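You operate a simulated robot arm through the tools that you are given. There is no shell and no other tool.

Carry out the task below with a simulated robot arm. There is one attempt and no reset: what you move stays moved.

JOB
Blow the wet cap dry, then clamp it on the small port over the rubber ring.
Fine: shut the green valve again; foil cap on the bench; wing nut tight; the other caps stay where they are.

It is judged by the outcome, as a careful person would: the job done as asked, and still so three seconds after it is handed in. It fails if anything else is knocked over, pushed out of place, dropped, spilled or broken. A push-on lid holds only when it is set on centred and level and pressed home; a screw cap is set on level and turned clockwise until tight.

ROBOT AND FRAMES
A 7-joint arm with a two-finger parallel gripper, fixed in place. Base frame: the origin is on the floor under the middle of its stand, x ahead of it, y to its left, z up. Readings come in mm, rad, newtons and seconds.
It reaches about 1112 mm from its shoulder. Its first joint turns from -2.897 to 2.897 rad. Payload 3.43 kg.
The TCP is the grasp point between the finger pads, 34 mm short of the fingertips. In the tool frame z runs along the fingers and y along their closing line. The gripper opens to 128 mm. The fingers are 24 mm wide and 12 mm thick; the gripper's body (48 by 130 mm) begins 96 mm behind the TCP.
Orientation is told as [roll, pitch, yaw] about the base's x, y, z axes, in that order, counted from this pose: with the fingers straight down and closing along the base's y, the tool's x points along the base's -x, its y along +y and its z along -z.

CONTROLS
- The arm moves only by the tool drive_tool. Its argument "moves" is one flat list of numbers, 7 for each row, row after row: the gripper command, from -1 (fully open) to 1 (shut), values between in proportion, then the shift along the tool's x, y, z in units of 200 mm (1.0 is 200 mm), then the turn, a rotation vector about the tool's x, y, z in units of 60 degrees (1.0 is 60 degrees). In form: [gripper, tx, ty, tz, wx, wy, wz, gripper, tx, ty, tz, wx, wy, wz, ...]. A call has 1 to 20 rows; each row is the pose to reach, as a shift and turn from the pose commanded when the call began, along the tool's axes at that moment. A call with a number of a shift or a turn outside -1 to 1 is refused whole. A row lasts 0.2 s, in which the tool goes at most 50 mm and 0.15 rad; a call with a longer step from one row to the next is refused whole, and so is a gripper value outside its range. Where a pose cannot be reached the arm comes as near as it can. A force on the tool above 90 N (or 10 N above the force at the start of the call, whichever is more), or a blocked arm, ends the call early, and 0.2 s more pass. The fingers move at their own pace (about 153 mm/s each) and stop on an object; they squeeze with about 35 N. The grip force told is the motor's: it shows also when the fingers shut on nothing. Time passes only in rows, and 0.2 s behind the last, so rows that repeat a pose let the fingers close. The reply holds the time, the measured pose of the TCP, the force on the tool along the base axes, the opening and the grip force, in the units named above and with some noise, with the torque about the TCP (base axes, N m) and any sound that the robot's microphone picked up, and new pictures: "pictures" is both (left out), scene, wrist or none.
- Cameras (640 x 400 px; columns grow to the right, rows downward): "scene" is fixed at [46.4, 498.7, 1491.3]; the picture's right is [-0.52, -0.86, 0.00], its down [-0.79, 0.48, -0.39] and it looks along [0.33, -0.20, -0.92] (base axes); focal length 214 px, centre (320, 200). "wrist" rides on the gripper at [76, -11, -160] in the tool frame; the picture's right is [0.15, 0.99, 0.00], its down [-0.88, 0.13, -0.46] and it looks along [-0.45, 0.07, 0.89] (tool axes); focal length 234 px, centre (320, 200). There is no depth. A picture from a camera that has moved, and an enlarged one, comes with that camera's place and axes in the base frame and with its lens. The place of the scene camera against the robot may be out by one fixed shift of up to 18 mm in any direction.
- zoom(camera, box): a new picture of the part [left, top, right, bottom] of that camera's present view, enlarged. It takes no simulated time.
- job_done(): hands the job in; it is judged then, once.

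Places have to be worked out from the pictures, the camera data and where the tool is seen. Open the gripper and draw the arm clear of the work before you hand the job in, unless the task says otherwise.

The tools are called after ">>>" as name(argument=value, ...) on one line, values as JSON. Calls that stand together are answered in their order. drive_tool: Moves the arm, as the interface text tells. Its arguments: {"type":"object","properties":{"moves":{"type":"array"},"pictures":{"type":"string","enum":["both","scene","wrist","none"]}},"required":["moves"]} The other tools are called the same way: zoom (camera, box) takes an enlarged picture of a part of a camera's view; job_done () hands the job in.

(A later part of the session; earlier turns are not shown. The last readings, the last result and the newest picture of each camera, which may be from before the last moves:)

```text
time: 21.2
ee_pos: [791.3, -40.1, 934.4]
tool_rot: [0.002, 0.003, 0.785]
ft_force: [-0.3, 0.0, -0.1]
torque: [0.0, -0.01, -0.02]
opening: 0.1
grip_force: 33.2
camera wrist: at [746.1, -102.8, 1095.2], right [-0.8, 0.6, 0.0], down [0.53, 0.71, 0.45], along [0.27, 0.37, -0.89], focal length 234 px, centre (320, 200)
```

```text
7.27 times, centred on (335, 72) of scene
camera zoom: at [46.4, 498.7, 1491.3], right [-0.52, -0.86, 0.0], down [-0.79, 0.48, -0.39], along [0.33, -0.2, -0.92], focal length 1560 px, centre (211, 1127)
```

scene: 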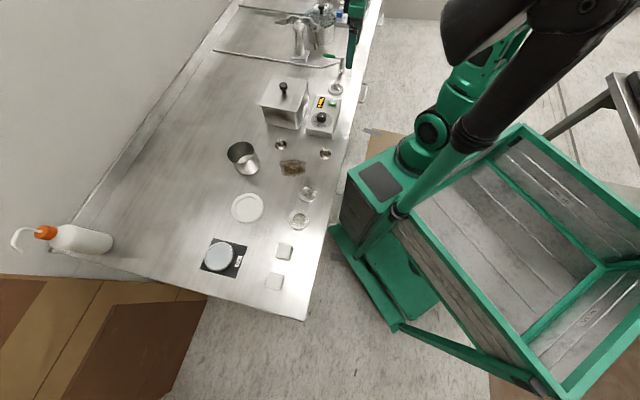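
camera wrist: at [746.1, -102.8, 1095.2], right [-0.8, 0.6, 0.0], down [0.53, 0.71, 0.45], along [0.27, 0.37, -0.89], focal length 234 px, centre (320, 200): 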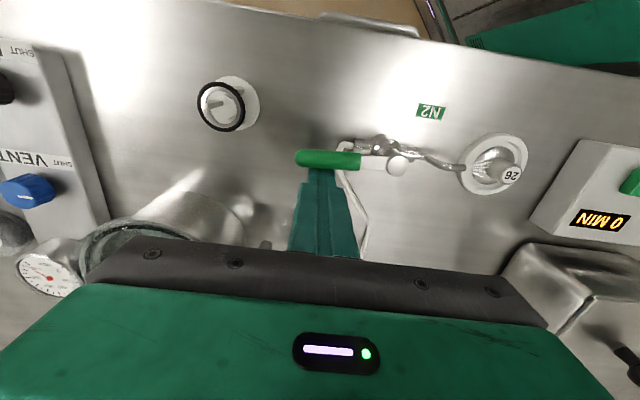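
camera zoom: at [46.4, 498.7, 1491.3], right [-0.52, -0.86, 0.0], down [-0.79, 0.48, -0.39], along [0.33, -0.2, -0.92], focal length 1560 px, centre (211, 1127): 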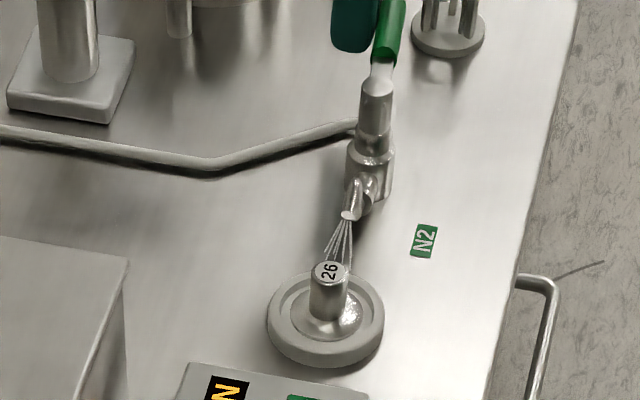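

>>> zoom(camera="scene", box=[326, 78, 346, 98])

>>> drive_tool(moves=[1, 0, 0, 0, 0, 0, 0, 1, 0, 0, 0, 0, 0, 0, 1, 0, 0, 0, 0, 0, 0, 1, 0, 0, 0, 0, 0, 0, 1, 0, 0, 0, 0, 0, 0, 1, 0, 0, 0, 0, 0, 0, 1, 0, 0, 0, 0, 0, 0, 1, 0, 0, 0, 0, 0, 0, 1, 0, 0, 0, 0, 0, 0, 1, 0, 0, 0, 0, 0, 0, 1, 0, 0, 0, 0, 0, 0, 1, 0, 0, 0, 0, 0, 0, 1, 0, 0, 0, 0, 0, 0, 1, 0, 0, 0, 0, 0, 0, 1, 0, 0, 0, 0, 0, 0, 1, 0, 0, 0, 0, 0, 0], pictures="none")

>>> zoom(camera="scene", box=[326, 78, 346, 98])

>>> zoom(camera="wrist", box=[450, 120, 540, 200])

```text
16.00 times, centred on (336, 88) of scene
camera zoom: at [46.4, 498.7, 1491.3], right [-0.52, -0.86, 0.0], down [-0.79, 0.48, -0.39], along [0.33, -0.2, -0.92], focal length 3432 px, centre (64, 1992)
```

zoom: 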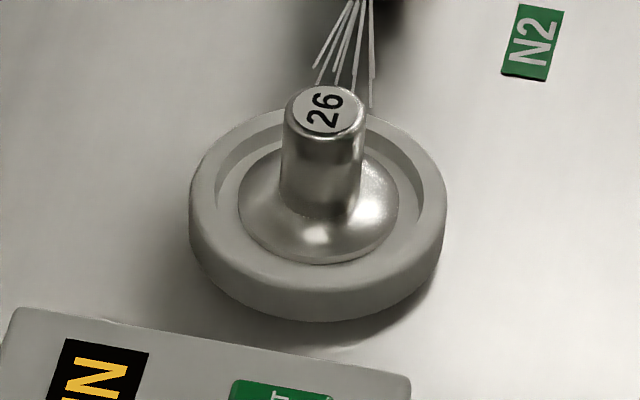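

```text
time: 24.6
ee_pos: [791.3, -42.3, 935.2]
tool_rot: [0.002, 0.002, 0.785]
ft_force: [-0.4, -0.8, 0.9]
torque: [-0.02, 0.02, 0.04]
opening: 0.0
grip_force: 33.1
```

```text
16.00 times, centred on (336, 88) of scene
camera zoom: at [46.4, 498.7, 1491.3], right [-0.52, -0.86, 0.0], down [-0.79, 0.48, -0.39], along [0.33, -0.2, -0.92], focal length 3432 px, centre (64, 1992)
```

zoom: 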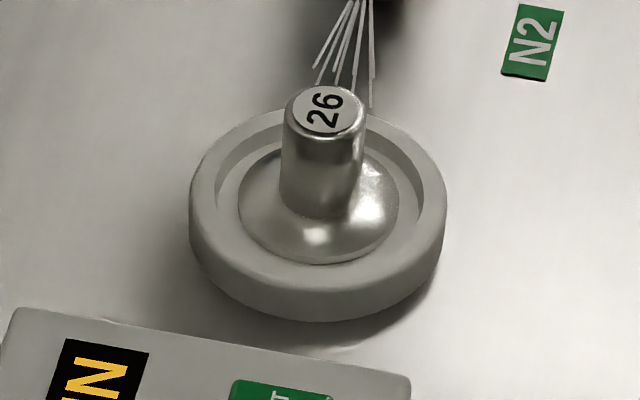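

```text
5.00 times, centred on (495, 160) of wrist
camera zoom: at [746.1, -102.7, 1095.2], right [-0.8, 0.6, 0.0], down [0.53, 0.71, 0.45], along [0.27, 0.37, -0.89], focal length 1171 px, centre (-555, 400)
```

zoom: 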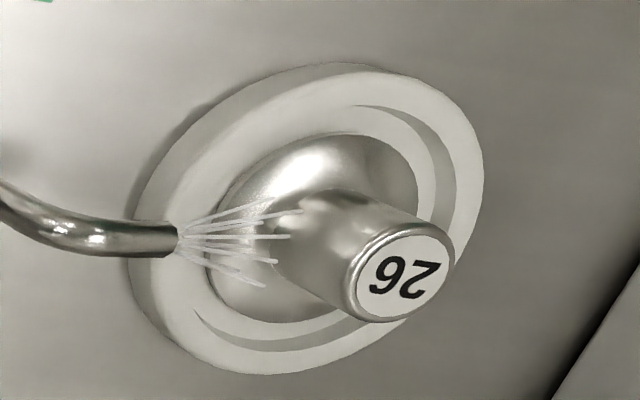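

>>> zoom(camera="scene", box=[310, 45, 360, 100])

>>> drive_tool(moves=[1, 0, 0, 0, 0, 0, 0, 1, 0, 0, 0, 0, 0, 0, 1, 0, 0, 0, 0, 0, 0, 1, 0, 0, 0, 0, 0, 0, 1, 0, 0, 0, 0, 0, 0, 1, 0, 0, 0, 0, 0, 0, 1, 0, 0, 0, 0, 0, 0, 1, 0, 0, 0, 0, 0, 0, 1, 0, 0, 0, 0, 0, 0, 1, 0, 0, 0, 0, 0, 0, 1, 0, 0, 0, 0, 0, 0, 1, 0, 0, 0, 0, 0, 0, 1, 0, 0, 0, 0, 0, 0, 1, 0, 0, 0, 0, 0, 0, 1, 0, 0, 0, 0, 0, 0, 1, 0, 0, 0, 0, 0, 0, 1, 0, 0, 0, 0, 0, 0, 1, 0, 0, 0, 0, 0, 0, 1, 0, 0, 0, 0, 0, 0, 1, 0, 0, 0, 0, 0, 0], pictures="none")

>>> zoom(camera="scene", box=[326, 78, 346, 98])

>>> zoom(camera="wrist", box=[450, 120, 540, 200])

```text
7.27 times, centred on (335, 72) of scene
camera zoom: at [46.4, 498.7, 1491.3], right [-0.52, -0.86, 0.0], down [-0.79, 0.48, -0.39], along [0.33, -0.2, -0.92], focal length 1560 px, centre (211, 1127)
```

zoom: 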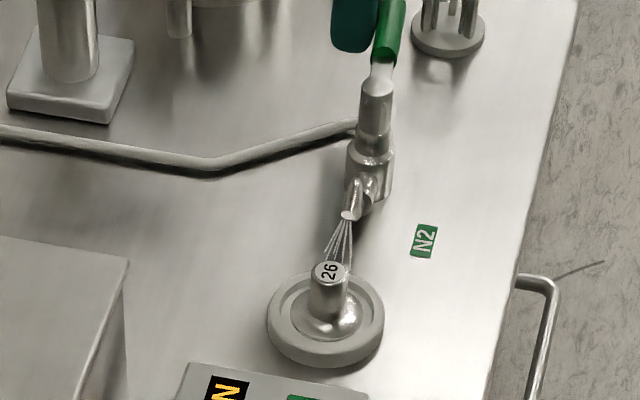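

```text
time: 28.8
ee_pos: [791.3, -41.7, 934.2]
tool_rot: [-0.001, 0.002, 0.785]
ft_force: [0.8, -0.8, 0.4]
torque: [0.02, -0.03, -0.04]
opening: 0.2
grip_force: 32.9
```

```text
16.00 times, centred on (336, 88) of scene
camera zoom: at [46.4, 498.7, 1491.3], right [-0.52, -0.86, 0.0], down [-0.79, 0.48, -0.39], along [0.33, -0.2, -0.92], focal length 3432 px, centre (64, 1992)
```

zoom: 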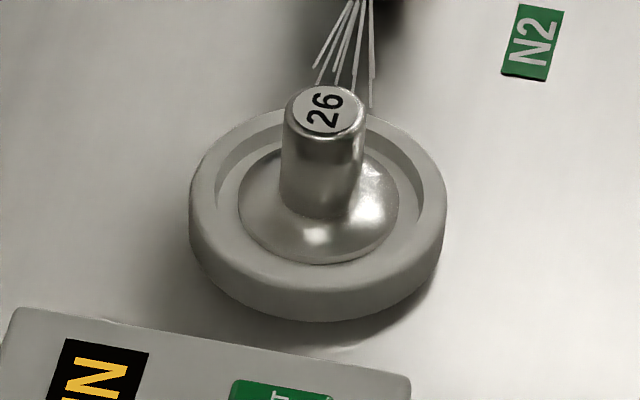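

```text
5.00 times, centred on (495, 160) of wrist
camera zoom: at [746.1, -102.7, 1095.2], right [-0.8, 0.6, 0.0], down [0.53, 0.71, 0.45], along [0.27, 0.37, -0.89], focal length 1171 px, centre (-555, 400)
```

zoom: 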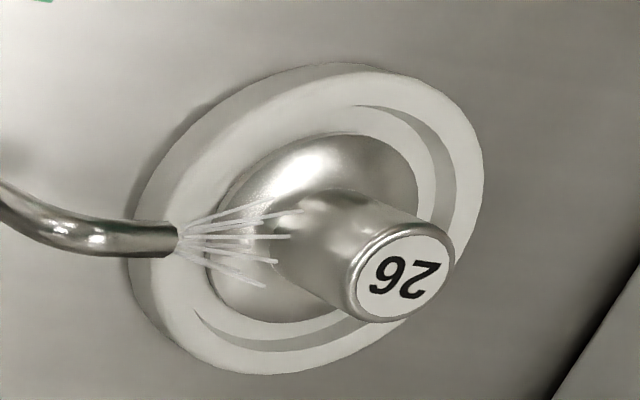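

The glitter on the cap flange has faded and the picture no longer changes between 6 s and 10 s of blowing, so the cap looks dry. I lift the fingers over the handle to its other side, ready to shut the valve.

>>> drive_tool(moves=[1, 0, 0, -0.15, 0, 0, 0, 1, 0, 0, -0.28, 0, 0, 0, 1, 0.17, -0.01, -0.28, 0, 0, 0, 1, 0.335, -0.01, -0.28, 0, 0, 0, 1, 0.335, -0.01, -0.14, 0, 0, 0, 1, 0.335, -0.01, 0, 0, 0, 0, 1, 0.335, -0.01, 0, 0, 0, 0], pictures="wrist")

>>> zoom(camera="wrist", box=[240, 120, 560, 320])

```text
time: 30.4
ee_pos: [745.9, -89.6, 932.8]
tool_rot: [0.003, 0.003, 0.787]
ft_force: [1.0, 0.0, 0.4]
torque: [-0.02, -0.02, -0.02]
opening: 0.0
grip_force: 32.8
camera wrist: at [699.9, -151.5, 1093.0], right [-0.8, 0.6, 0.0], down [0.53, 0.71, 0.46], along [0.27, 0.37, -0.89], focal length 234 px, centre (320, 200)
```

wrist: 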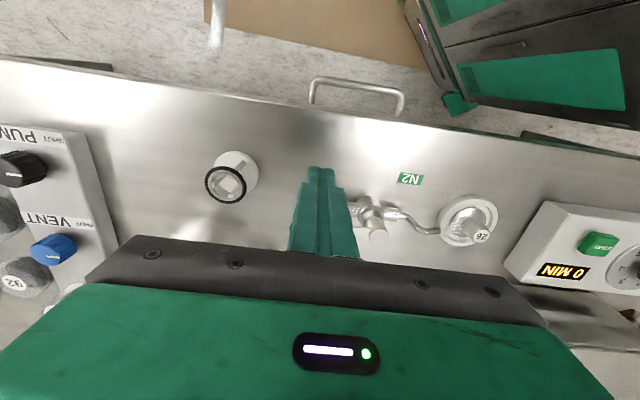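

```text
2.00 times, centred on (400, 220) of wrist
camera zoom: at [699.9, -151.5, 1093.0], right [-0.8, 0.6, 0.0], down [0.53, 0.71, 0.46], along [0.27, 0.37, -0.89], focal length 468 px, centre (160, 160)
```

zoom: 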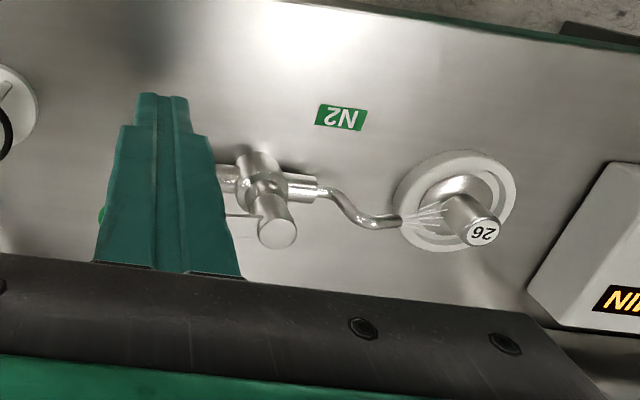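

The jet is still on and the fingers sit on the front side of the handle. I sweep it back along the arc to the shut stop.

>>> drive_tool(moves=[1, -0.1, 0, 0, 0, 0, 0, 1, -0.1865, -0.017, 0, 0, 0, 0, 1, -0.258, -0.0185, 0, 0, 0, 0, 1, -0.3355, 0.0015, 0, 0, 0, 0, 1, -0.411, 0.048, 0, 0, 0, 0, 1, -0.4725, 0.121, 0, 0, 0, 0, 1, -0.5, 0.1745, 0, 0, 0, 0, 1, -0.51, 0.2025, 0, 0, 0, 0, 1, -0.51, 0.2125, 0, 0, 0, 0], pictures="wrist")

>>> zoom(camera="wrist", box=[260, 50, 560, 240])

```text
time: 32.4
ee_pos: [787.3, 12.7, 935.1]
tool_rot: [0.001, 0.0, 0.786]
ft_force: [3.9, -2.5, -1.3]
torque: [-0.05, -0.14, 0.02]
opening: 0.1
grip_force: 32.9
camera wrist: at [742.3, -47.9, 1095.0], right [-0.8, 0.6, 0.0], down [0.53, 0.71, 0.46], along [0.27, 0.37, -0.89], focal length 234 px, centre (320, 200)
```

wrist: 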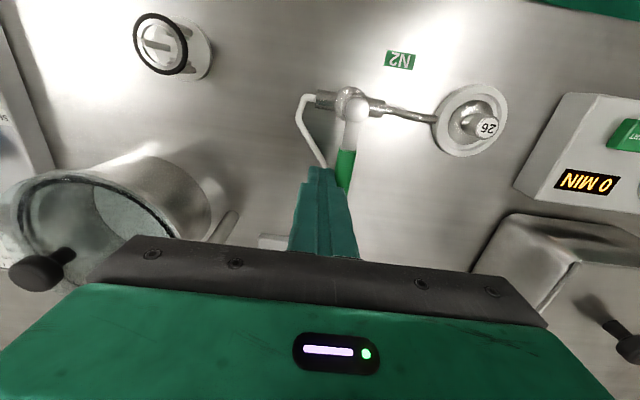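

```text
2.11 times, centred on (410, 145) of wrist
camera zoom: at [742.3, -47.9, 1095.0], right [-0.8, 0.6, 0.0], down [0.53, 0.71, 0.46], along [0.27, 0.37, -0.89], focal length 493 px, centre (130, 316)
```

zoom: 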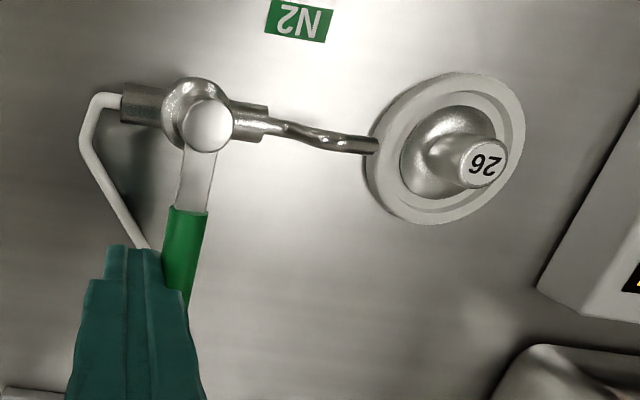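

The valve is shut at its stop and the jet has stopped. Now I back away, rise, open the fingers and look closely at the port, foil cap and clamp.

>>> drive_tool(moves=[1, 0, -0.1, 0, 0, 0, 0, 1, 0, -0.12, -0.2, 0, 0, 0, -1, 0, -0.14, -0.42, 0, 0, 0, -1, -0.05, -0.18, -0.62, 0, 0, 0, -1, -0.15, -0.22, -0.7, 0, 0, 0, -1, -0.24, -0.24, -0.7, 0, 0, 0, -1, -0.24, -0.24, -0.7, 0, 0, 0], pictures="wrist")

>>> zoom(camera="wrist", box=[240, 100, 420, 245])

>>> zoom(camera="scene", box=[270, 0, 345, 60])

```text
time: 34.0
ee_pos: [854.2, 11.9, 1075.4]
tool_rot: [0.002, 0.002, 0.785]
ft_force: [0.1, 0.4, -0.4]
torque: [-0.03, 0.04, 0.01]
opening: 128.0
grip_force: 0.0
camera wrist: at [808.9, -49.5, 1235.0], right [-0.8, 0.6, 0.0], down [0.53, 0.71, 0.45], along [0.27, 0.37, -0.89], focal length 234 px, centre (320, 200)
```

wrist: 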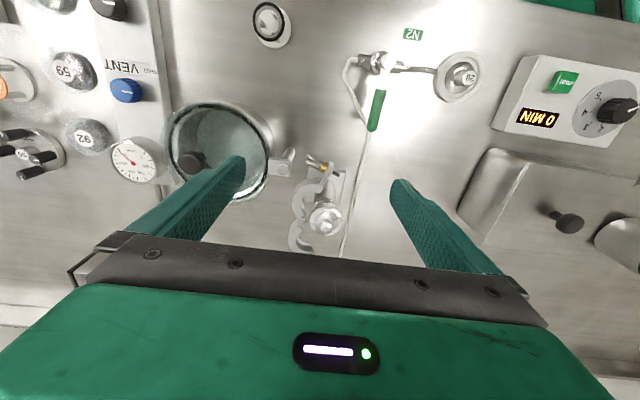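

```text
2.76 times, centred on (330, 172) of wrist
camera zoom: at [808.9, -49.5, 1235.0], right [-0.8, 0.6, 0.0], down [0.53, 0.71, 0.45], along [0.27, 0.37, -0.89], focal length 646 px, centre (292, 276)
```

zoom: 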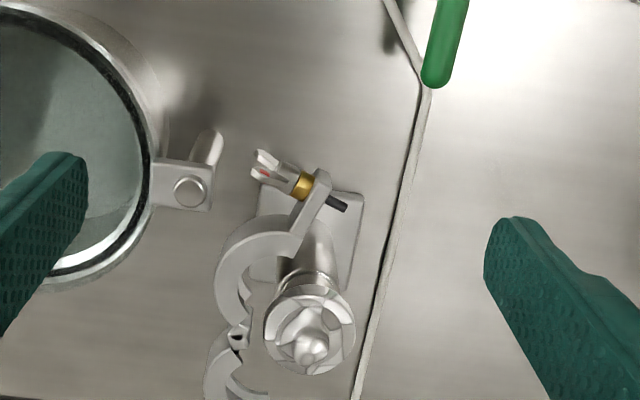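

```text
6.67 times, centred on (308, 30) of scene
camera zoom: at [46.4, 498.7, 1491.3], right [-0.52, -0.86, 0.0], down [-0.79, 0.48, -0.39], along [0.33, -0.2, -0.92], focal length 1430 px, centre (403, 1333)
```

zoom: 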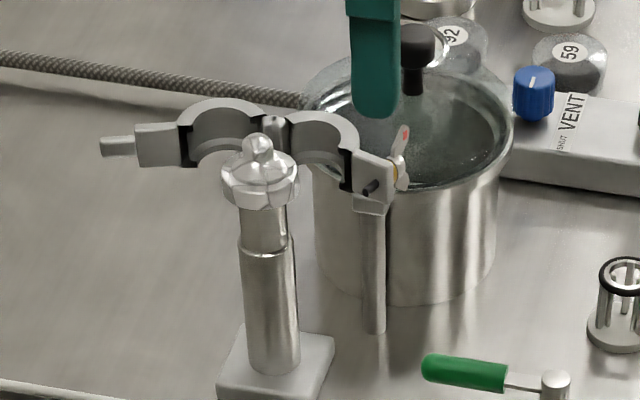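

I triangulate the wing-nut's gold collar at (857, 23, 986), the clamp hinge at (923, 64, 982) and the foil top at (899, 87, 985). I tilt the tool to get a near-horizontal view of the port and clamp so I understand heights and mechanism.

>>> drive_tool(moves=[-1, 0.03, 0.03, 0.0, 0, -0.13, 0, -1, 0.06, 0.06, 0.05, 0, -0.26, 0, -1, 0.1, 0.09, 0.1, 0, -0.39, 0, -1, 0.127, 0.106, 0.15, 0, -0.52, 0, -1, 0.127, 0.106, 0.2, 0, -0.65, 0, -1, 0.127, 0.106, 0.225, 0, -0.667, 0, -1, 0.127, 0.106, 0.225, 0, -0.667, 0], pictures="wrist")

>>> zoom(camera="wrist", box=[220, 60, 460, 240])

```text
time: 35.6
ee_pos: [821.2, 10.4, 1028.5]
tool_rot: [0.002, -0.699, 0.785]
ft_force: [0.0, -0.8, -0.8]
torque: [-0.02, -0.02, -0.03]
opening: 128.1
grip_force: 0.1
camera wrist: at [716.2, -110.4, 1103.6], right [-0.78, 0.62, -0.09], down [0.18, 0.36, 0.92], along [0.6, 0.7, -0.39], focal length 234 px, centre (320, 200)
```

wrist: 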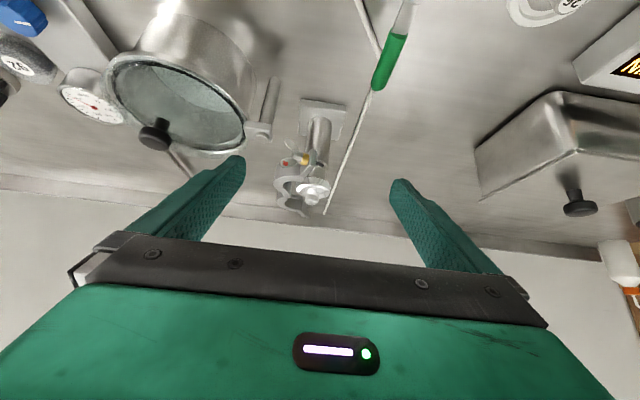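

```text
2.22 times, centred on (340, 150) of wrist
camera zoom: at [716.2, -110.4, 1103.6], right [-0.78, 0.62, -0.09], down [0.18, 0.36, 0.92], along [0.6, 0.7, -0.39], focal length 520 px, centre (276, 311)
```

zoom: 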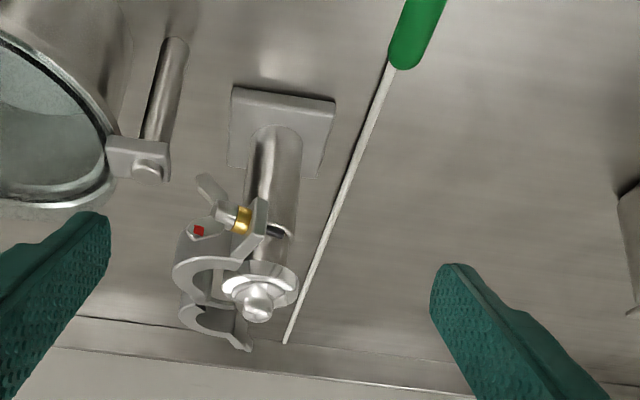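

>>> zoom(camera="wrist", box=[285, 125, 365, 225])

```text
4.00 times, centred on (325, 175) of wrist
camera zoom: at [716.2, -110.4, 1103.6], right [-0.78, 0.62, -0.09], down [0.18, 0.36, 0.92], along [0.6, 0.7, -0.39], focal length 937 px, centre (300, 300)
```

zoom: 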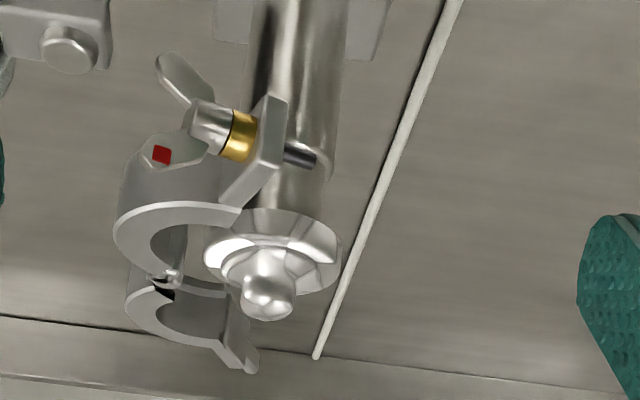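

>>> zoom(camera="wrist", box=[296, 155, 346, 195])

>>> zoom(camera="wrist", box=[275, 135, 335, 220])

```text
10.00 times, centred on (321, 175) of wrist
camera zoom: at [716.2, -110.4, 1103.6], right [-0.78, 0.62, -0.09], down [0.18, 0.36, 0.92], along [0.6, 0.7, -0.39], focal length 2342 px, centre (310, 450)
```

zoom: 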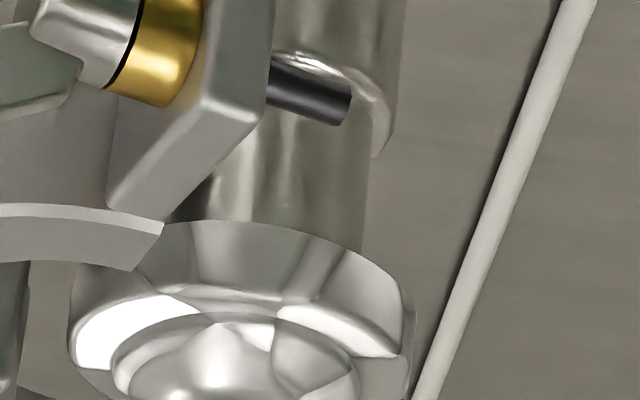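

```text
4.71 times, centred on (305, 178) of wrist
camera zoom: at [716.2, -110.4, 1103.6], right [-0.78, 0.62, -0.09], down [0.18, 0.36, 0.92], along [0.6, 0.7, -0.39], focal length 1102 px, centre (391, 306)
```

zoom: 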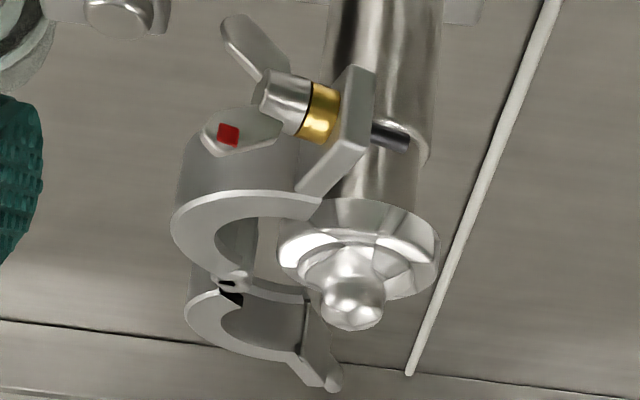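

Foil cap: rim about 42 mm across, skirt bottom near z≈970, rim top ≈979, knob top ≈994. I level the tool again and rise, then turn the yaw so the fingers will close front-to-back (clear of the hinge and jaws).

>>> drive_tool(moves=[-1, -0.045, 0, -0.05, 0, 0.13, 0, -1, -0.09, 0, -0.1, 0, 0.26, 0, -1, -0.13, 0, -0.16, 0, 0.39, 0, -1, -0.17, 0, -0.2, 0, 0.52, 0, -1, -0.193, 0, -0.23, 0, 0.65, 0, -1, -0.193, 0, -0.23, 0, 0.667, 0], pictures="none")

```text
time: 37.0
ee_pos: [823.0, 9.4, 1090.0]
tool_rot: [0.001, 0.002, 0.785]
ft_force: [-0.7, -0.4, -0.4]
torque: [0.01, 0.03, -0.02]
opening: 128.1
grip_force: 0.1
```

>>> drive_tool(moves=[-1, -0.05, 0, 0, 0, 0, 0.14, -1, -0.1, 0, 0, 0, 0, 0.28, -1, -0.15, 0, 0, 0, 0, 0.42, -1, -0.2, 0, 0, 0, 0, 0.56, -1, -0.25, 0, 0, 0, 0, 0.7, -1, -0.3, 0, 0, 0, 0, 0.84, -1, -0.35, 0, 0, 0, 0, 0.98, -1, -0.35, 0, 0, 0, 0, 0.98], pictures="none")

>>> drive_tool(moves=[-1, 0, 0, 0, 0, 0, 0.13, -1, 0, 0, 0, 0, 0, 0.26, -1, 0, 0, 0, 0, 0, 0.39, -1, 0, 0, 0, 0, 0, 0.52, -1, 0, 0, 0, 0, 0, 0.52], pictures="wrist")

>>> zoom(camera="wrist", box=[200, 60, 460, 250])

```text
time: 38.8
ee_pos: [871.2, 60.3, 1088.9]
tool_rot: [0.0, 0.001, -0.242]
ft_force: [-0.5, -0.3, -0.6]
torque: [0.04, -0.01, 0.01]
opening: 127.9
grip_force: 0.0
```

```text
time: 40.0
ee_pos: [871.1, 59.1, 1089.8]
tool_rot: [-0.003, 0.0, -0.788]
ft_force: [-0.8, -0.3, 0.3]
torque: [0.0, 0.01, 0.01]
opening: 127.9
grip_force: 0.0
camera wrist: at [810.5, 106.0, 1250.3], right [0.6, 0.8, 0.0], down [0.71, -0.53, 0.46], along [0.36, -0.27, -0.89], focal length 234 px, centre (320, 200)
```

wrist: 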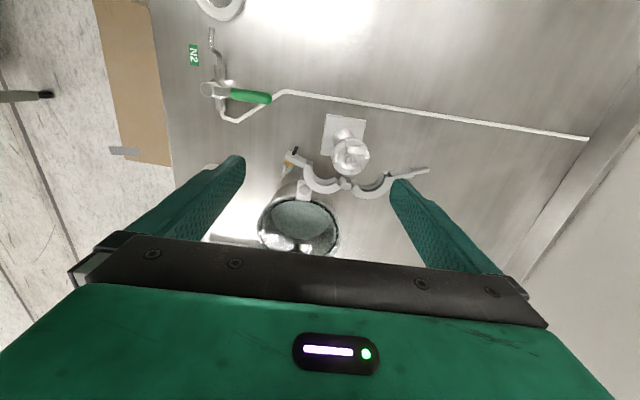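

```text
2.11 times, centred on (330, 155) of wrist
camera zoom: at [810.5, 106.0, 1250.3], right [0.6, 0.8, 0.0], down [0.71, -0.53, 0.46], along [0.36, -0.27, -0.89], focal length 493 px, centre (299, 295)
```

zoom: 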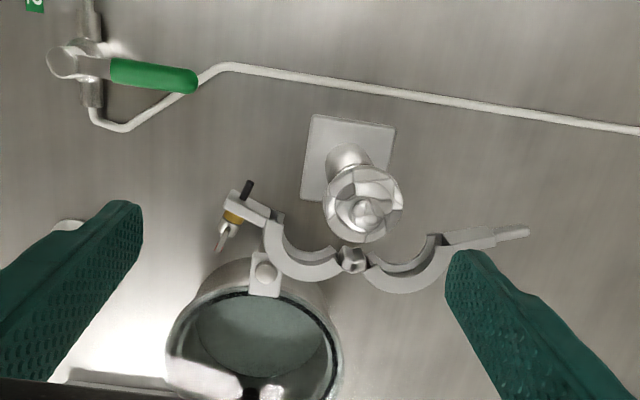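

Good view from the left. Port axis at (899, 86), hinge at (921, 61). I centre the tool over the foil cap with the fingers half open (64 mm) and check alignment before descending.

>>> drive_tool(moves=[0, -0.004, 0.1, 0, 0, 0, 0, 0, -0.004, 0.195, 0, 0, 0, 0, 0, -0.004, 0.195, 0.15, 0, 0, 0, 0, -0.004, 0.195, 0.15, 0, 0, 0], pictures="wrist")

>>> zoom(camera="wrist", box=[220, 80, 420, 240])

```text
time: 41.0
ee_pos: [898.7, 85.9, 1057.0]
tool_rot: [-0.002, 0.0, -0.784]
ft_force: [-0.4, 0.6, -0.5]
torque: [0.02, -0.04, 0.03]
opening: 63.9
grip_force: 0.1
camera wrist: at [838.7, 132.2, 1218.0], right [0.6, 0.8, 0.0], down [0.72, -0.53, 0.46], along [0.36, -0.27, -0.89], focal length 234 px, centre (320, 200)
```

wrist: 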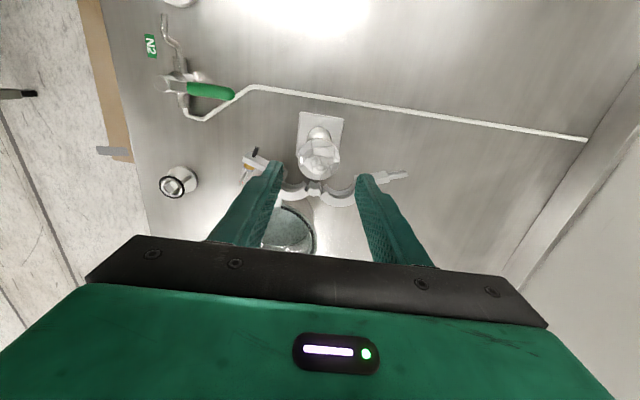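

```text
2.50 times, centred on (320, 160) of wrist
camera zoom: at [838.7, 132.2, 1218.0], right [0.6, 0.8, 0.0], down [0.72, -0.53, 0.46], along [0.36, -0.27, -0.89], focal length 585 px, centre (320, 300)
```

zoom: 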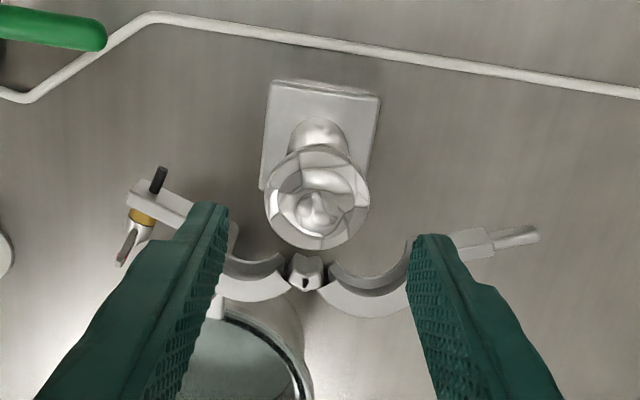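

The foil is centred between the fingers. Jaw 1's inner corner is close to the front finger, so I narrow the opening to 56 mm and shift 3 mm left, then lower so the tips reach z≈966.

>>> drive_tool(moves=[0.125, 0.015, 0, 0, 0, 0, 0, 0.125, 0.015, 0, 0.1, 0, 0, 0, 0.125, 0.015, 0, 0.2, 0, 0, 0, 0.125, 0.015, 0, 0.25, 0, 0, 0, 0.125, 0.015, 0, 0.285, 0, 0, 0, 0.125, 0.015, 0, 0.285, 0, 0, 0], pictures="wrist")

>>> zoom(camera="wrist", box=[240, 110, 400, 240])

>>> zoom(camera="scene", box=[270, 0, 345, 60])

```text
time: 42.4
ee_pos: [897.9, 88.6, 1002.3]
tool_rot: [-0.002, 0.001, -0.785]
ft_force: [0.3, 0.3, 0.8]
torque: [-0.01, 0.01, -0.03]
opening: 56.0
grip_force: 0.0
camera wrist: at [837.1, 134.7, 1161.3], right [0.6, 0.8, 0.0], down [0.72, -0.53, 0.46], along [0.36, -0.27, -0.89], focal length 234 px, centre (320, 200)
```

wrist: 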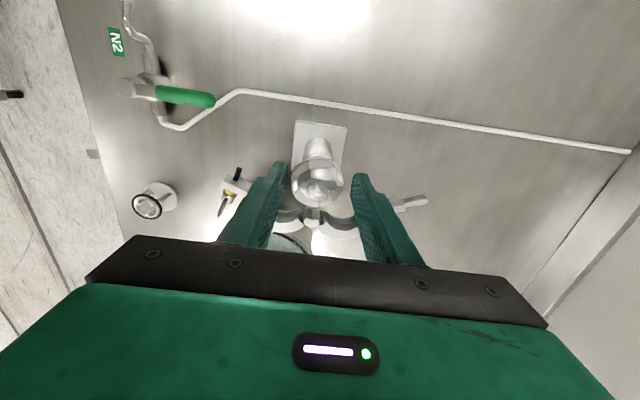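

```text
3.08 times, centred on (320, 175) of wrist
camera zoom: at [837.1, 134.7, 1161.3], right [0.6, 0.8, 0.0], down [0.72, -0.53, 0.46], along [0.36, -0.27, -0.89], focal length 720 px, centre (320, 277)
```

zoom: 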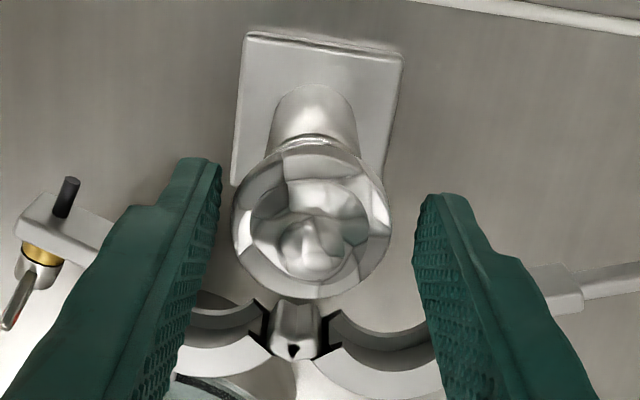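

```text
6.67 times, centred on (308, 30) of scene
camera zoom: at [46.4, 498.7, 1491.3], right [-0.52, -0.86, 0.0], down [-0.79, 0.48, -0.39], along [0.33, -0.2, -0.92], focal length 1430 px, centre (403, 1333)
```

zoom: 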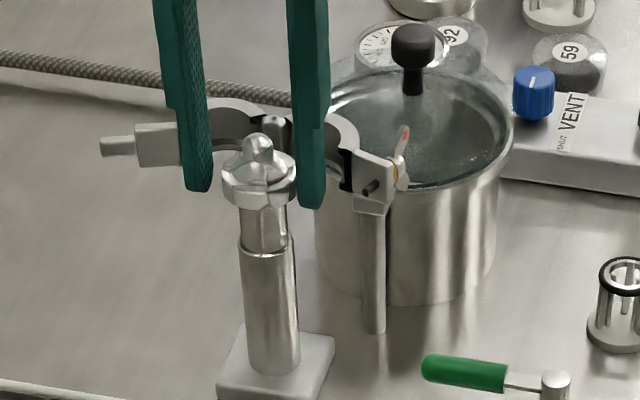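

The fingers straddle the foil rim cleanly. I close on it.

>>> drive_tool(moves=[1, 0, 0, 0, 0, 0, 0, 1, 0, 0, 0, 0, 0, 0, 1, 0, 0, 0, 0, 0, 0], pictures="wrist")

>>> zoom(camera="wrist", box=[240, 110, 400, 240])

```text
time: 43.2
ee_pos: [897.6, 88.0, 999.7]
tool_rot: [-0.001, -0.002, -0.785]
ft_force: [-2.2, -1.8, -0.9]
torque: [-0.01, 0.05, 0.0]
opening: 44.1
grip_force: 34.5
camera wrist: at [837.0, 134.6, 1161.4], right [0.6, 0.8, 0.0], down [0.72, -0.53, 0.46], along [0.36, -0.27, -0.89], focal length 234 px, centre (320, 200)
```

wrist: 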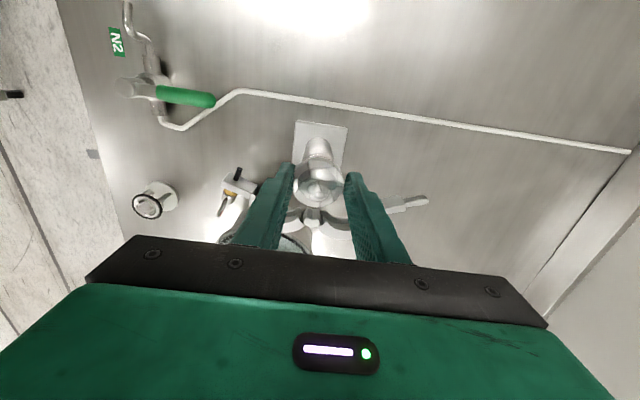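

```text
3.08 times, centred on (320, 175) of wrist
camera zoom: at [837.0, 134.6, 1161.4], right [0.6, 0.8, 0.0], down [0.72, -0.53, 0.46], along [0.36, -0.27, -0.89], focal length 720 px, centre (320, 277)
```

zoom: 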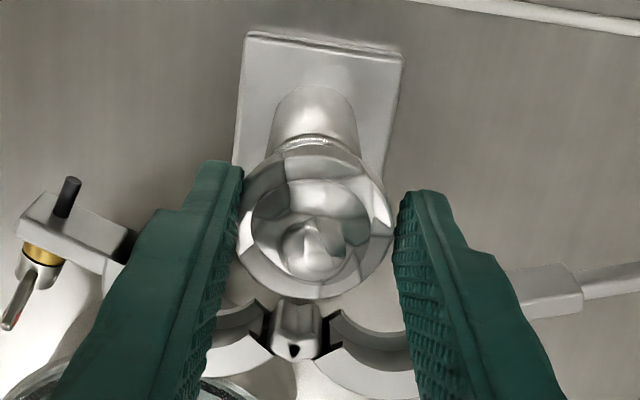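

Gripped at 44 mm. I lift straight up slowly.

>>> drive_tool(moves=[1, 0, 0, -0.025, 0, 0, 0, 1, 0, 0, -0.05, 0, 0, 0, 1, 0, 0, -0.1, 0, 0, 0, 1, 0, 0, -0.2, 0, 0, 0, 1, 0, 0, -0.35, 0, 0, 0, 1, 0, 0, -0.4, 0, 0, 0], pictures="both")

>>> zoom(camera="wrist", box=[240, 90, 400, 240])

>>> zoom(camera="scene", box=[270, 0, 345, 60])

```text
time: 44.6
ee_pos: [897.7, 88.9, 1082.6]
tool_rot: [-0.001, 0.001, -0.786]
ft_force: [-0.3, 0.0, 0.1]
torque: [0.02, 0.05, -0.01]
opening: 43.8
grip_force: 34.7
camera wrist: at [836.9, 134.6, 1243.2], right [0.6, 0.8, 0.0], down [0.72, -0.53, 0.46], along [0.36, -0.27, -0.89], focal length 234 px, centre (320, 200)
```

scene: 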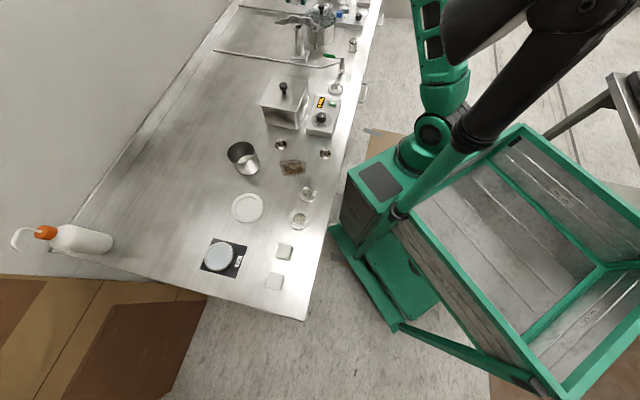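
wrist: 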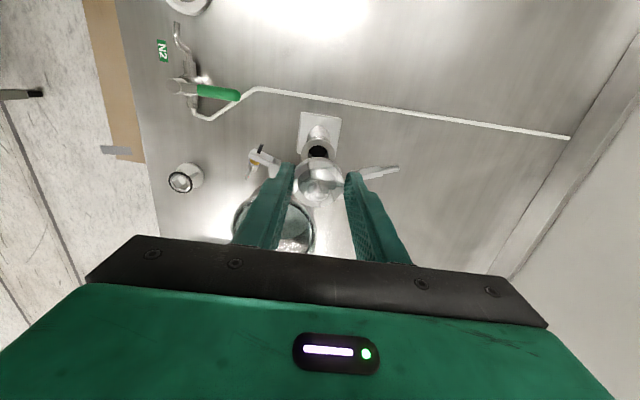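

```text
2.67 times, centred on (320, 165) of wrist
camera zoom: at [836.9, 134.6, 1243.2], right [0.6, 0.8, 0.0], down [0.72, -0.53, 0.46], along [0.36, -0.27, -0.89], focal length 624 px, centre (320, 293)
```

zoom: 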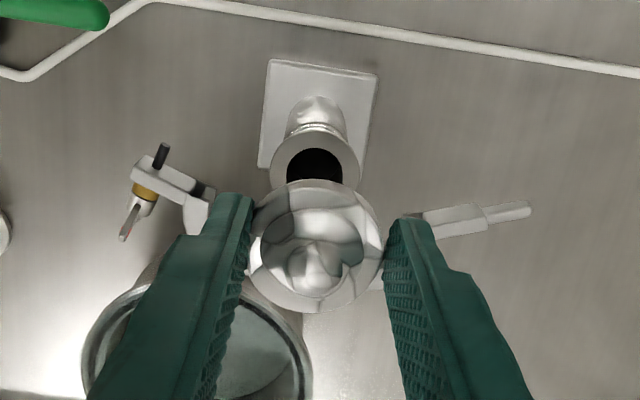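

```text
6.67 times, centred on (308, 30) of scene
camera zoom: at [46.4, 498.7, 1491.3], right [-0.52, -0.86, 0.0], down [-0.79, 0.48, -0.39], along [0.33, -0.2, -0.92], focal length 1430 px, centre (403, 1333)
```

zoom: 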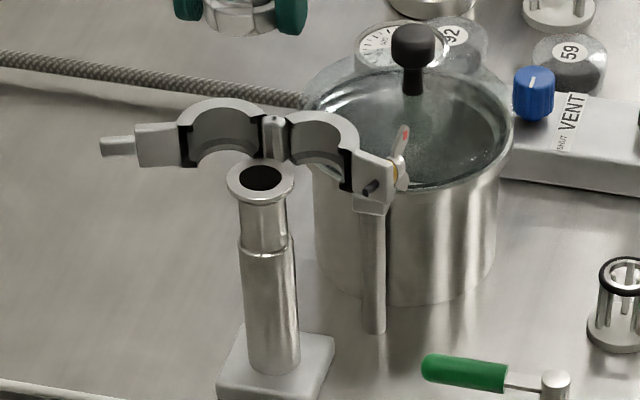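

The foil is off and the bare port flange is visible. I carry the foil left ~108 mm (past the gas line) to a clear bench patch near (821, 165) and lower it.

>>> drive_tool(moves=[1, 0.18, 0, 0, 0, 0, 0, 1, 0.36, 0, 0, 0, 0, 0, 1, 0.54, 0, 0, 0, 0, 0, 1, 0.54, 0, 0.2, 0, 0, 0, 1, 0.54, 0, 0.4, 0, 0, 0, 1, 0.54, 0, 0.6, 0, 0, 0, 1, 0.54, 0, 0.78, 0, 0, 0, 1, 0.54, 0, 0.86, 0, 0, 0, 1, 0.54, 0, 0.89, 0, 0, 0, 1, 0.54, 0, 0.89, 0, 0, 0], pictures="wrist")

>>> zoom(camera="wrist", box=[240, 90, 400, 240])

>>> zoom(camera="scene", box=[250, 10, 345, 85])

```text
time: 46.8
ee_pos: [821.6, 165.7, 903.3]
tool_rot: [-0.002, -0.001, -0.787]
ft_force: [0.6, 0.3, -0.3]
torque: [0.0, 0.02, 0.01]
opening: 43.8
grip_force: 35.3
camera wrist: at [760.2, 211.4, 1062.9], right [0.6, 0.8, 0.0], down [0.72, -0.53, 0.46], along [0.36, -0.27, -0.89], focal length 234 px, centre (320, 200)
```

wrist: 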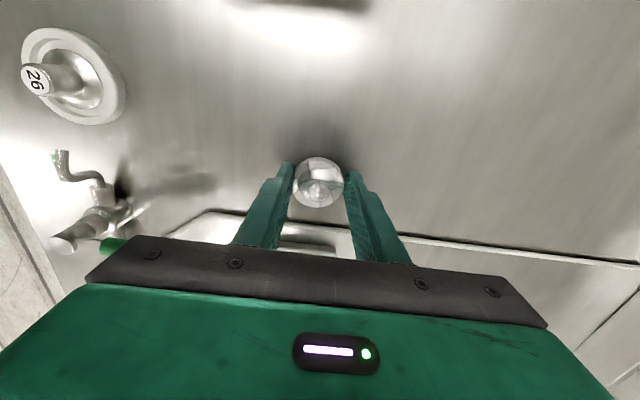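

```text
2.67 times, centred on (320, 165) of wrist
camera zoom: at [760.2, 211.4, 1062.9], right [0.6, 0.8, 0.0], down [0.72, -0.53, 0.46], along [0.36, -0.27, -0.89], focal length 624 px, centre (320, 293)
```

zoom: 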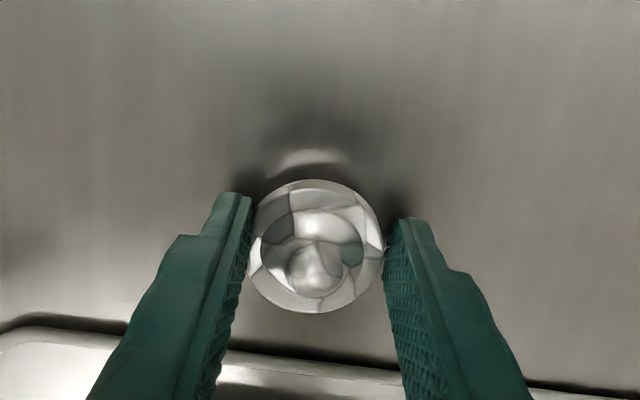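

```text
5.33 times, centred on (298, 48) of scene
camera zoom: at [46.4, 498.7, 1491.3], right [-0.52, -0.86, 0.0], down [-0.79, 0.48, -0.39], along [0.33, -0.2, -0.92], focal length 1144 px, centre (440, 1013)
```

zoom: 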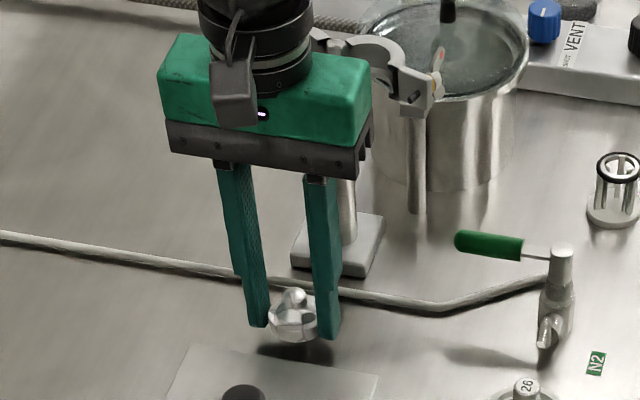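

>>> drive_tool(moves=[1, 0, 0, 0.01, 0, 0, 0, 1, 0, 0, 0.02, 0, 0, 0, 1, 0, 0, 0.03, 0, 0, 0], pictures="none")

```text
time: 47.6
ee_pos: [819.4, 164.8, 898.0]
tool_rot: [-0.002, 0.0, -0.785]
ft_force: [0.6, 0.4, 0.0]
torque: [0.02, 0.05, 0.0]
opening: 44.0
grip_force: 35.2
```

No contact yet; a few millimetres more.

>>> drive_tool(moves=[1, 0, 0, 0.008, 0, 0, 0, 1, 0, 0, 0.015, 0, 0, 0], pictures="none")

```text
time: 48.2
ee_pos: [819.7, 163.6, 895.3]
tool_rot: [-0.003, -0.001, -0.786]
ft_force: [-0.4, -0.1, 0.1]
torque: [-0.01, 0.0, -0.01]
opening: 44.1
grip_force: 35.2
```

>>> drive_tool(moves=[1, 0, 0, 0.004, 0, 0, 0, 1, 0, 0, 0.007, 0, 0, 0], pictures="none")

```text
time: 48.8
ee_pos: [821.1, 164.8, 893.4]
tool_rot: [-0.002, -0.001, -0.787]
ft_force: [-0.5, -0.3, 1.4]
torque: [0.01, -0.06, 0.01]
opening: 43.9
grip_force: 35.2
```

Just touching the bench (1.4 N). I open the fingers and look.

>>> drive_tool(moves=[0.25, 0, 0, 0, 0, 0, 0, 0.15, 0, 0, 0, 0, 0, 0, 0.0, 0, 0, -0.01, 0, 0, 0, 0.0, 0, 0, -0.1, 0, 0, 0, 0.0, 0, 0, -0.3, 0, 0, 0, 0.0, 0, 0, -0.5, 0, 0, 0, 0.0, 0, 0, -0.5, 0, 0, 0], pictures="wrist")

>>> zoom(camera="scene", box=[250, 10, 345, 85])

```text
time: 50.4
ee_pos: [820.7, 165.2, 993.9]
tool_rot: [-0.001, 0.0, -0.785]
ft_force: [0.6, 1.0, -0.2]
torque: [0.0, 0.0, -0.01]
opening: 63.9
grip_force: 0.1
camera wrist: at [759.8, 212.0, 1154.9], right [0.6, 0.8, 0.0], down [0.72, -0.53, 0.46], along [0.36, -0.27, -0.89], focal length 234 px, centre (320, 200)
```

wrist: 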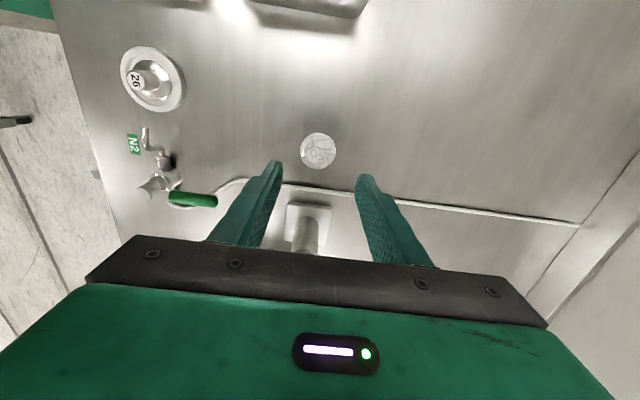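

```text
5.33 times, centred on (298, 48) of scene
camera zoom: at [46.4, 498.7, 1491.3], right [-0.52, -0.86, 0.0], down [-0.79, 0.48, -0.39], along [0.33, -0.2, -0.92], focal length 1144 px, centre (440, 1013)
```

zoom: 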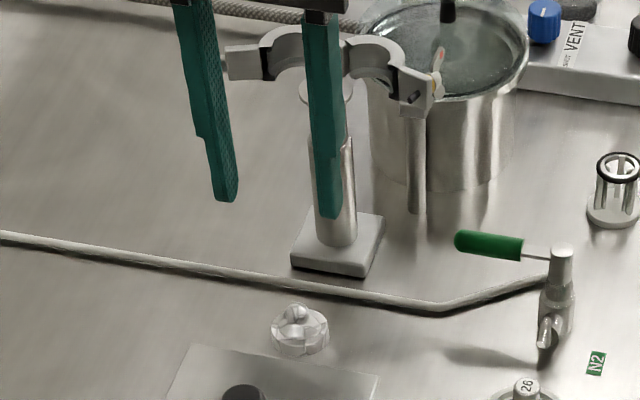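

The foil cap sits upright on the bench. Now I rise and move over toward the O-ring stand at about (820, -134) for a close inspection.

>>> drive_tool(moves=[0, 0, 0, -0.15, 0, 0, 0, 0, -0.05, -0.1, -0.28, 0, 0, 0, 0, -0.16, -0.29, -0.28, 0, 0, 0, 0, -0.28, -0.48, -0.28, 0, 0, 0, 0, -0.41, -0.67, -0.28, 0, 0, 0, 0, -0.54, -0.85, -0.28, 0, 0, 0, 0, -0.65, -0.98, -0.2, 0, 0, 0, 0, -0.65, -0.98, -0.2, 0, 0, 0], pictures="none")

>>> drive_tool(moves=[0, -0.1, -0.12, 0.05, 0, 0, 0, 0, -0.1, -0.12, 0.08, 0, 0, 0], pictures="wrist")

>>> zoom(camera="wrist", box=[250, 100, 410, 230])

```text
time: 52.2
ee_pos: [777.2, -67.1, 1033.0]
tool_rot: [-0.002, 0.0, -0.786]
ft_force: [0.2, 0.3, 0.7]
torque: [-0.04, -0.01, 0.01]
opening: 64.1
grip_force: 0.0
```

```text
time: 52.8
ee_pos: [772.9, -96.6, 1016.9]
tool_rot: [0.0, 0.001, -0.785]
ft_force: [0.0, 0.6, 0.0]
torque: [-0.01, 0.01, -0.03]
opening: 64.0
grip_force: 0.1
camera wrist: at [711.6, -51.0, 1177.3], right [0.6, 0.8, 0.0], down [0.72, -0.53, 0.46], along [0.36, -0.27, -0.89], focal length 234 px, centre (320, 200)
```

wrist: 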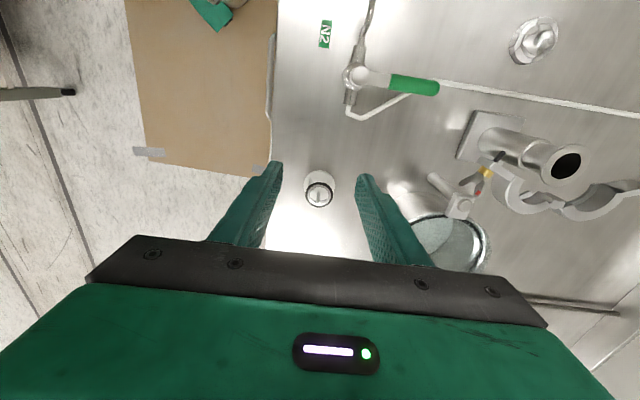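

```text
3.08 times, centred on (330, 165) of wrist
camera zoom: at [711.6, -51.0, 1177.3], right [0.6, 0.8, 0.0], down [0.72, -0.53, 0.46], along [0.36, -0.27, -0.89], focal length 720 px, centre (289, 308)
```

zoom: 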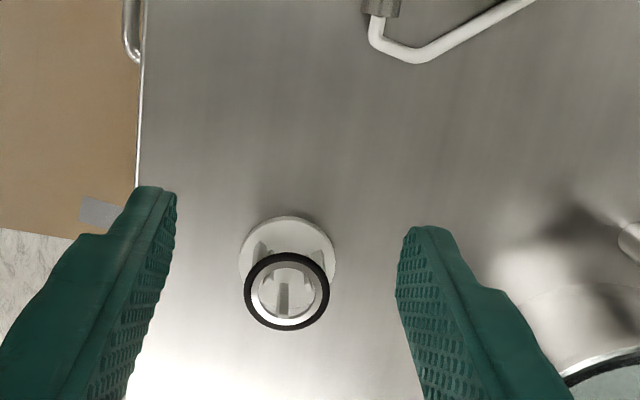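

The ring centre projects to about (820, -132, 897), O-ring outer diameter ≈37 mm. I tilt 30° for a lower-angle view to fix the ring height before grasping.

>>> drive_tool(moves=[0, -0.04, 0.01, 0.05, 0, -0.125, 0, 0, -0.08, 0.02, 0.12, 0, -0.25, 0, 0, -0.12, 0.03, 0.2, 0, -0.375, 0, 0, -0.15, 0.04, 0.285, 0, -0.5, 0, 0, -0.15, 0.04, 0.285, 0, -0.5, 0], pictures="wrist")

>>> zoom(camera="wrist", box=[275, 120, 365, 210])

```text
time: 54.0
ee_pos: [798.7, -110.7, 961.3]
tool_rot: [-0.002, -0.523, -0.785]
ft_force: [-0.8, -0.3, -0.7]
torque: [-0.04, -0.02, 0.03]
opening: 64.1
grip_force: 0.1
camera wrist: at [687.7, -15.5, 1062.0], right [0.61, 0.79, -0.07], down [0.47, -0.28, 0.84], along [0.64, -0.54, -0.55], focal length 234 px, centre (320, 200)
```

wrist: 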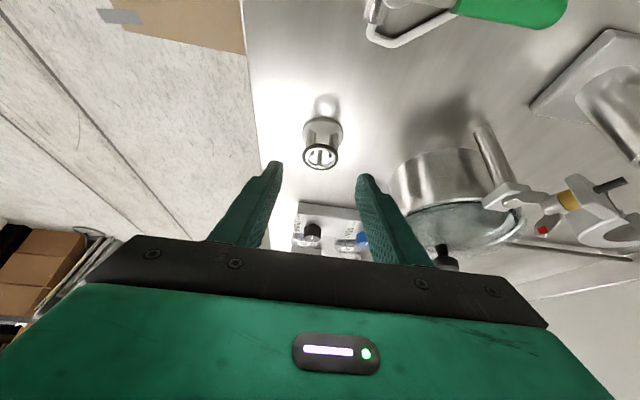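

```text
4.44 times, centred on (320, 165) of wrist
camera zoom: at [687.7, -15.5, 1062.0], right [0.61, 0.79, -0.07], down [0.47, -0.28, 0.84], along [0.64, -0.54, -0.55], focal length 1041 px, centre (320, 356)
```

zoom: 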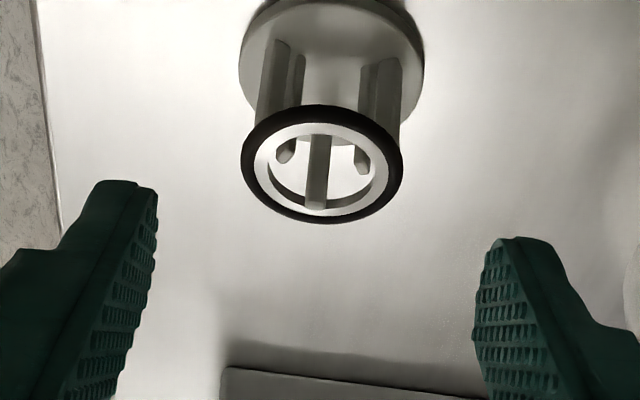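

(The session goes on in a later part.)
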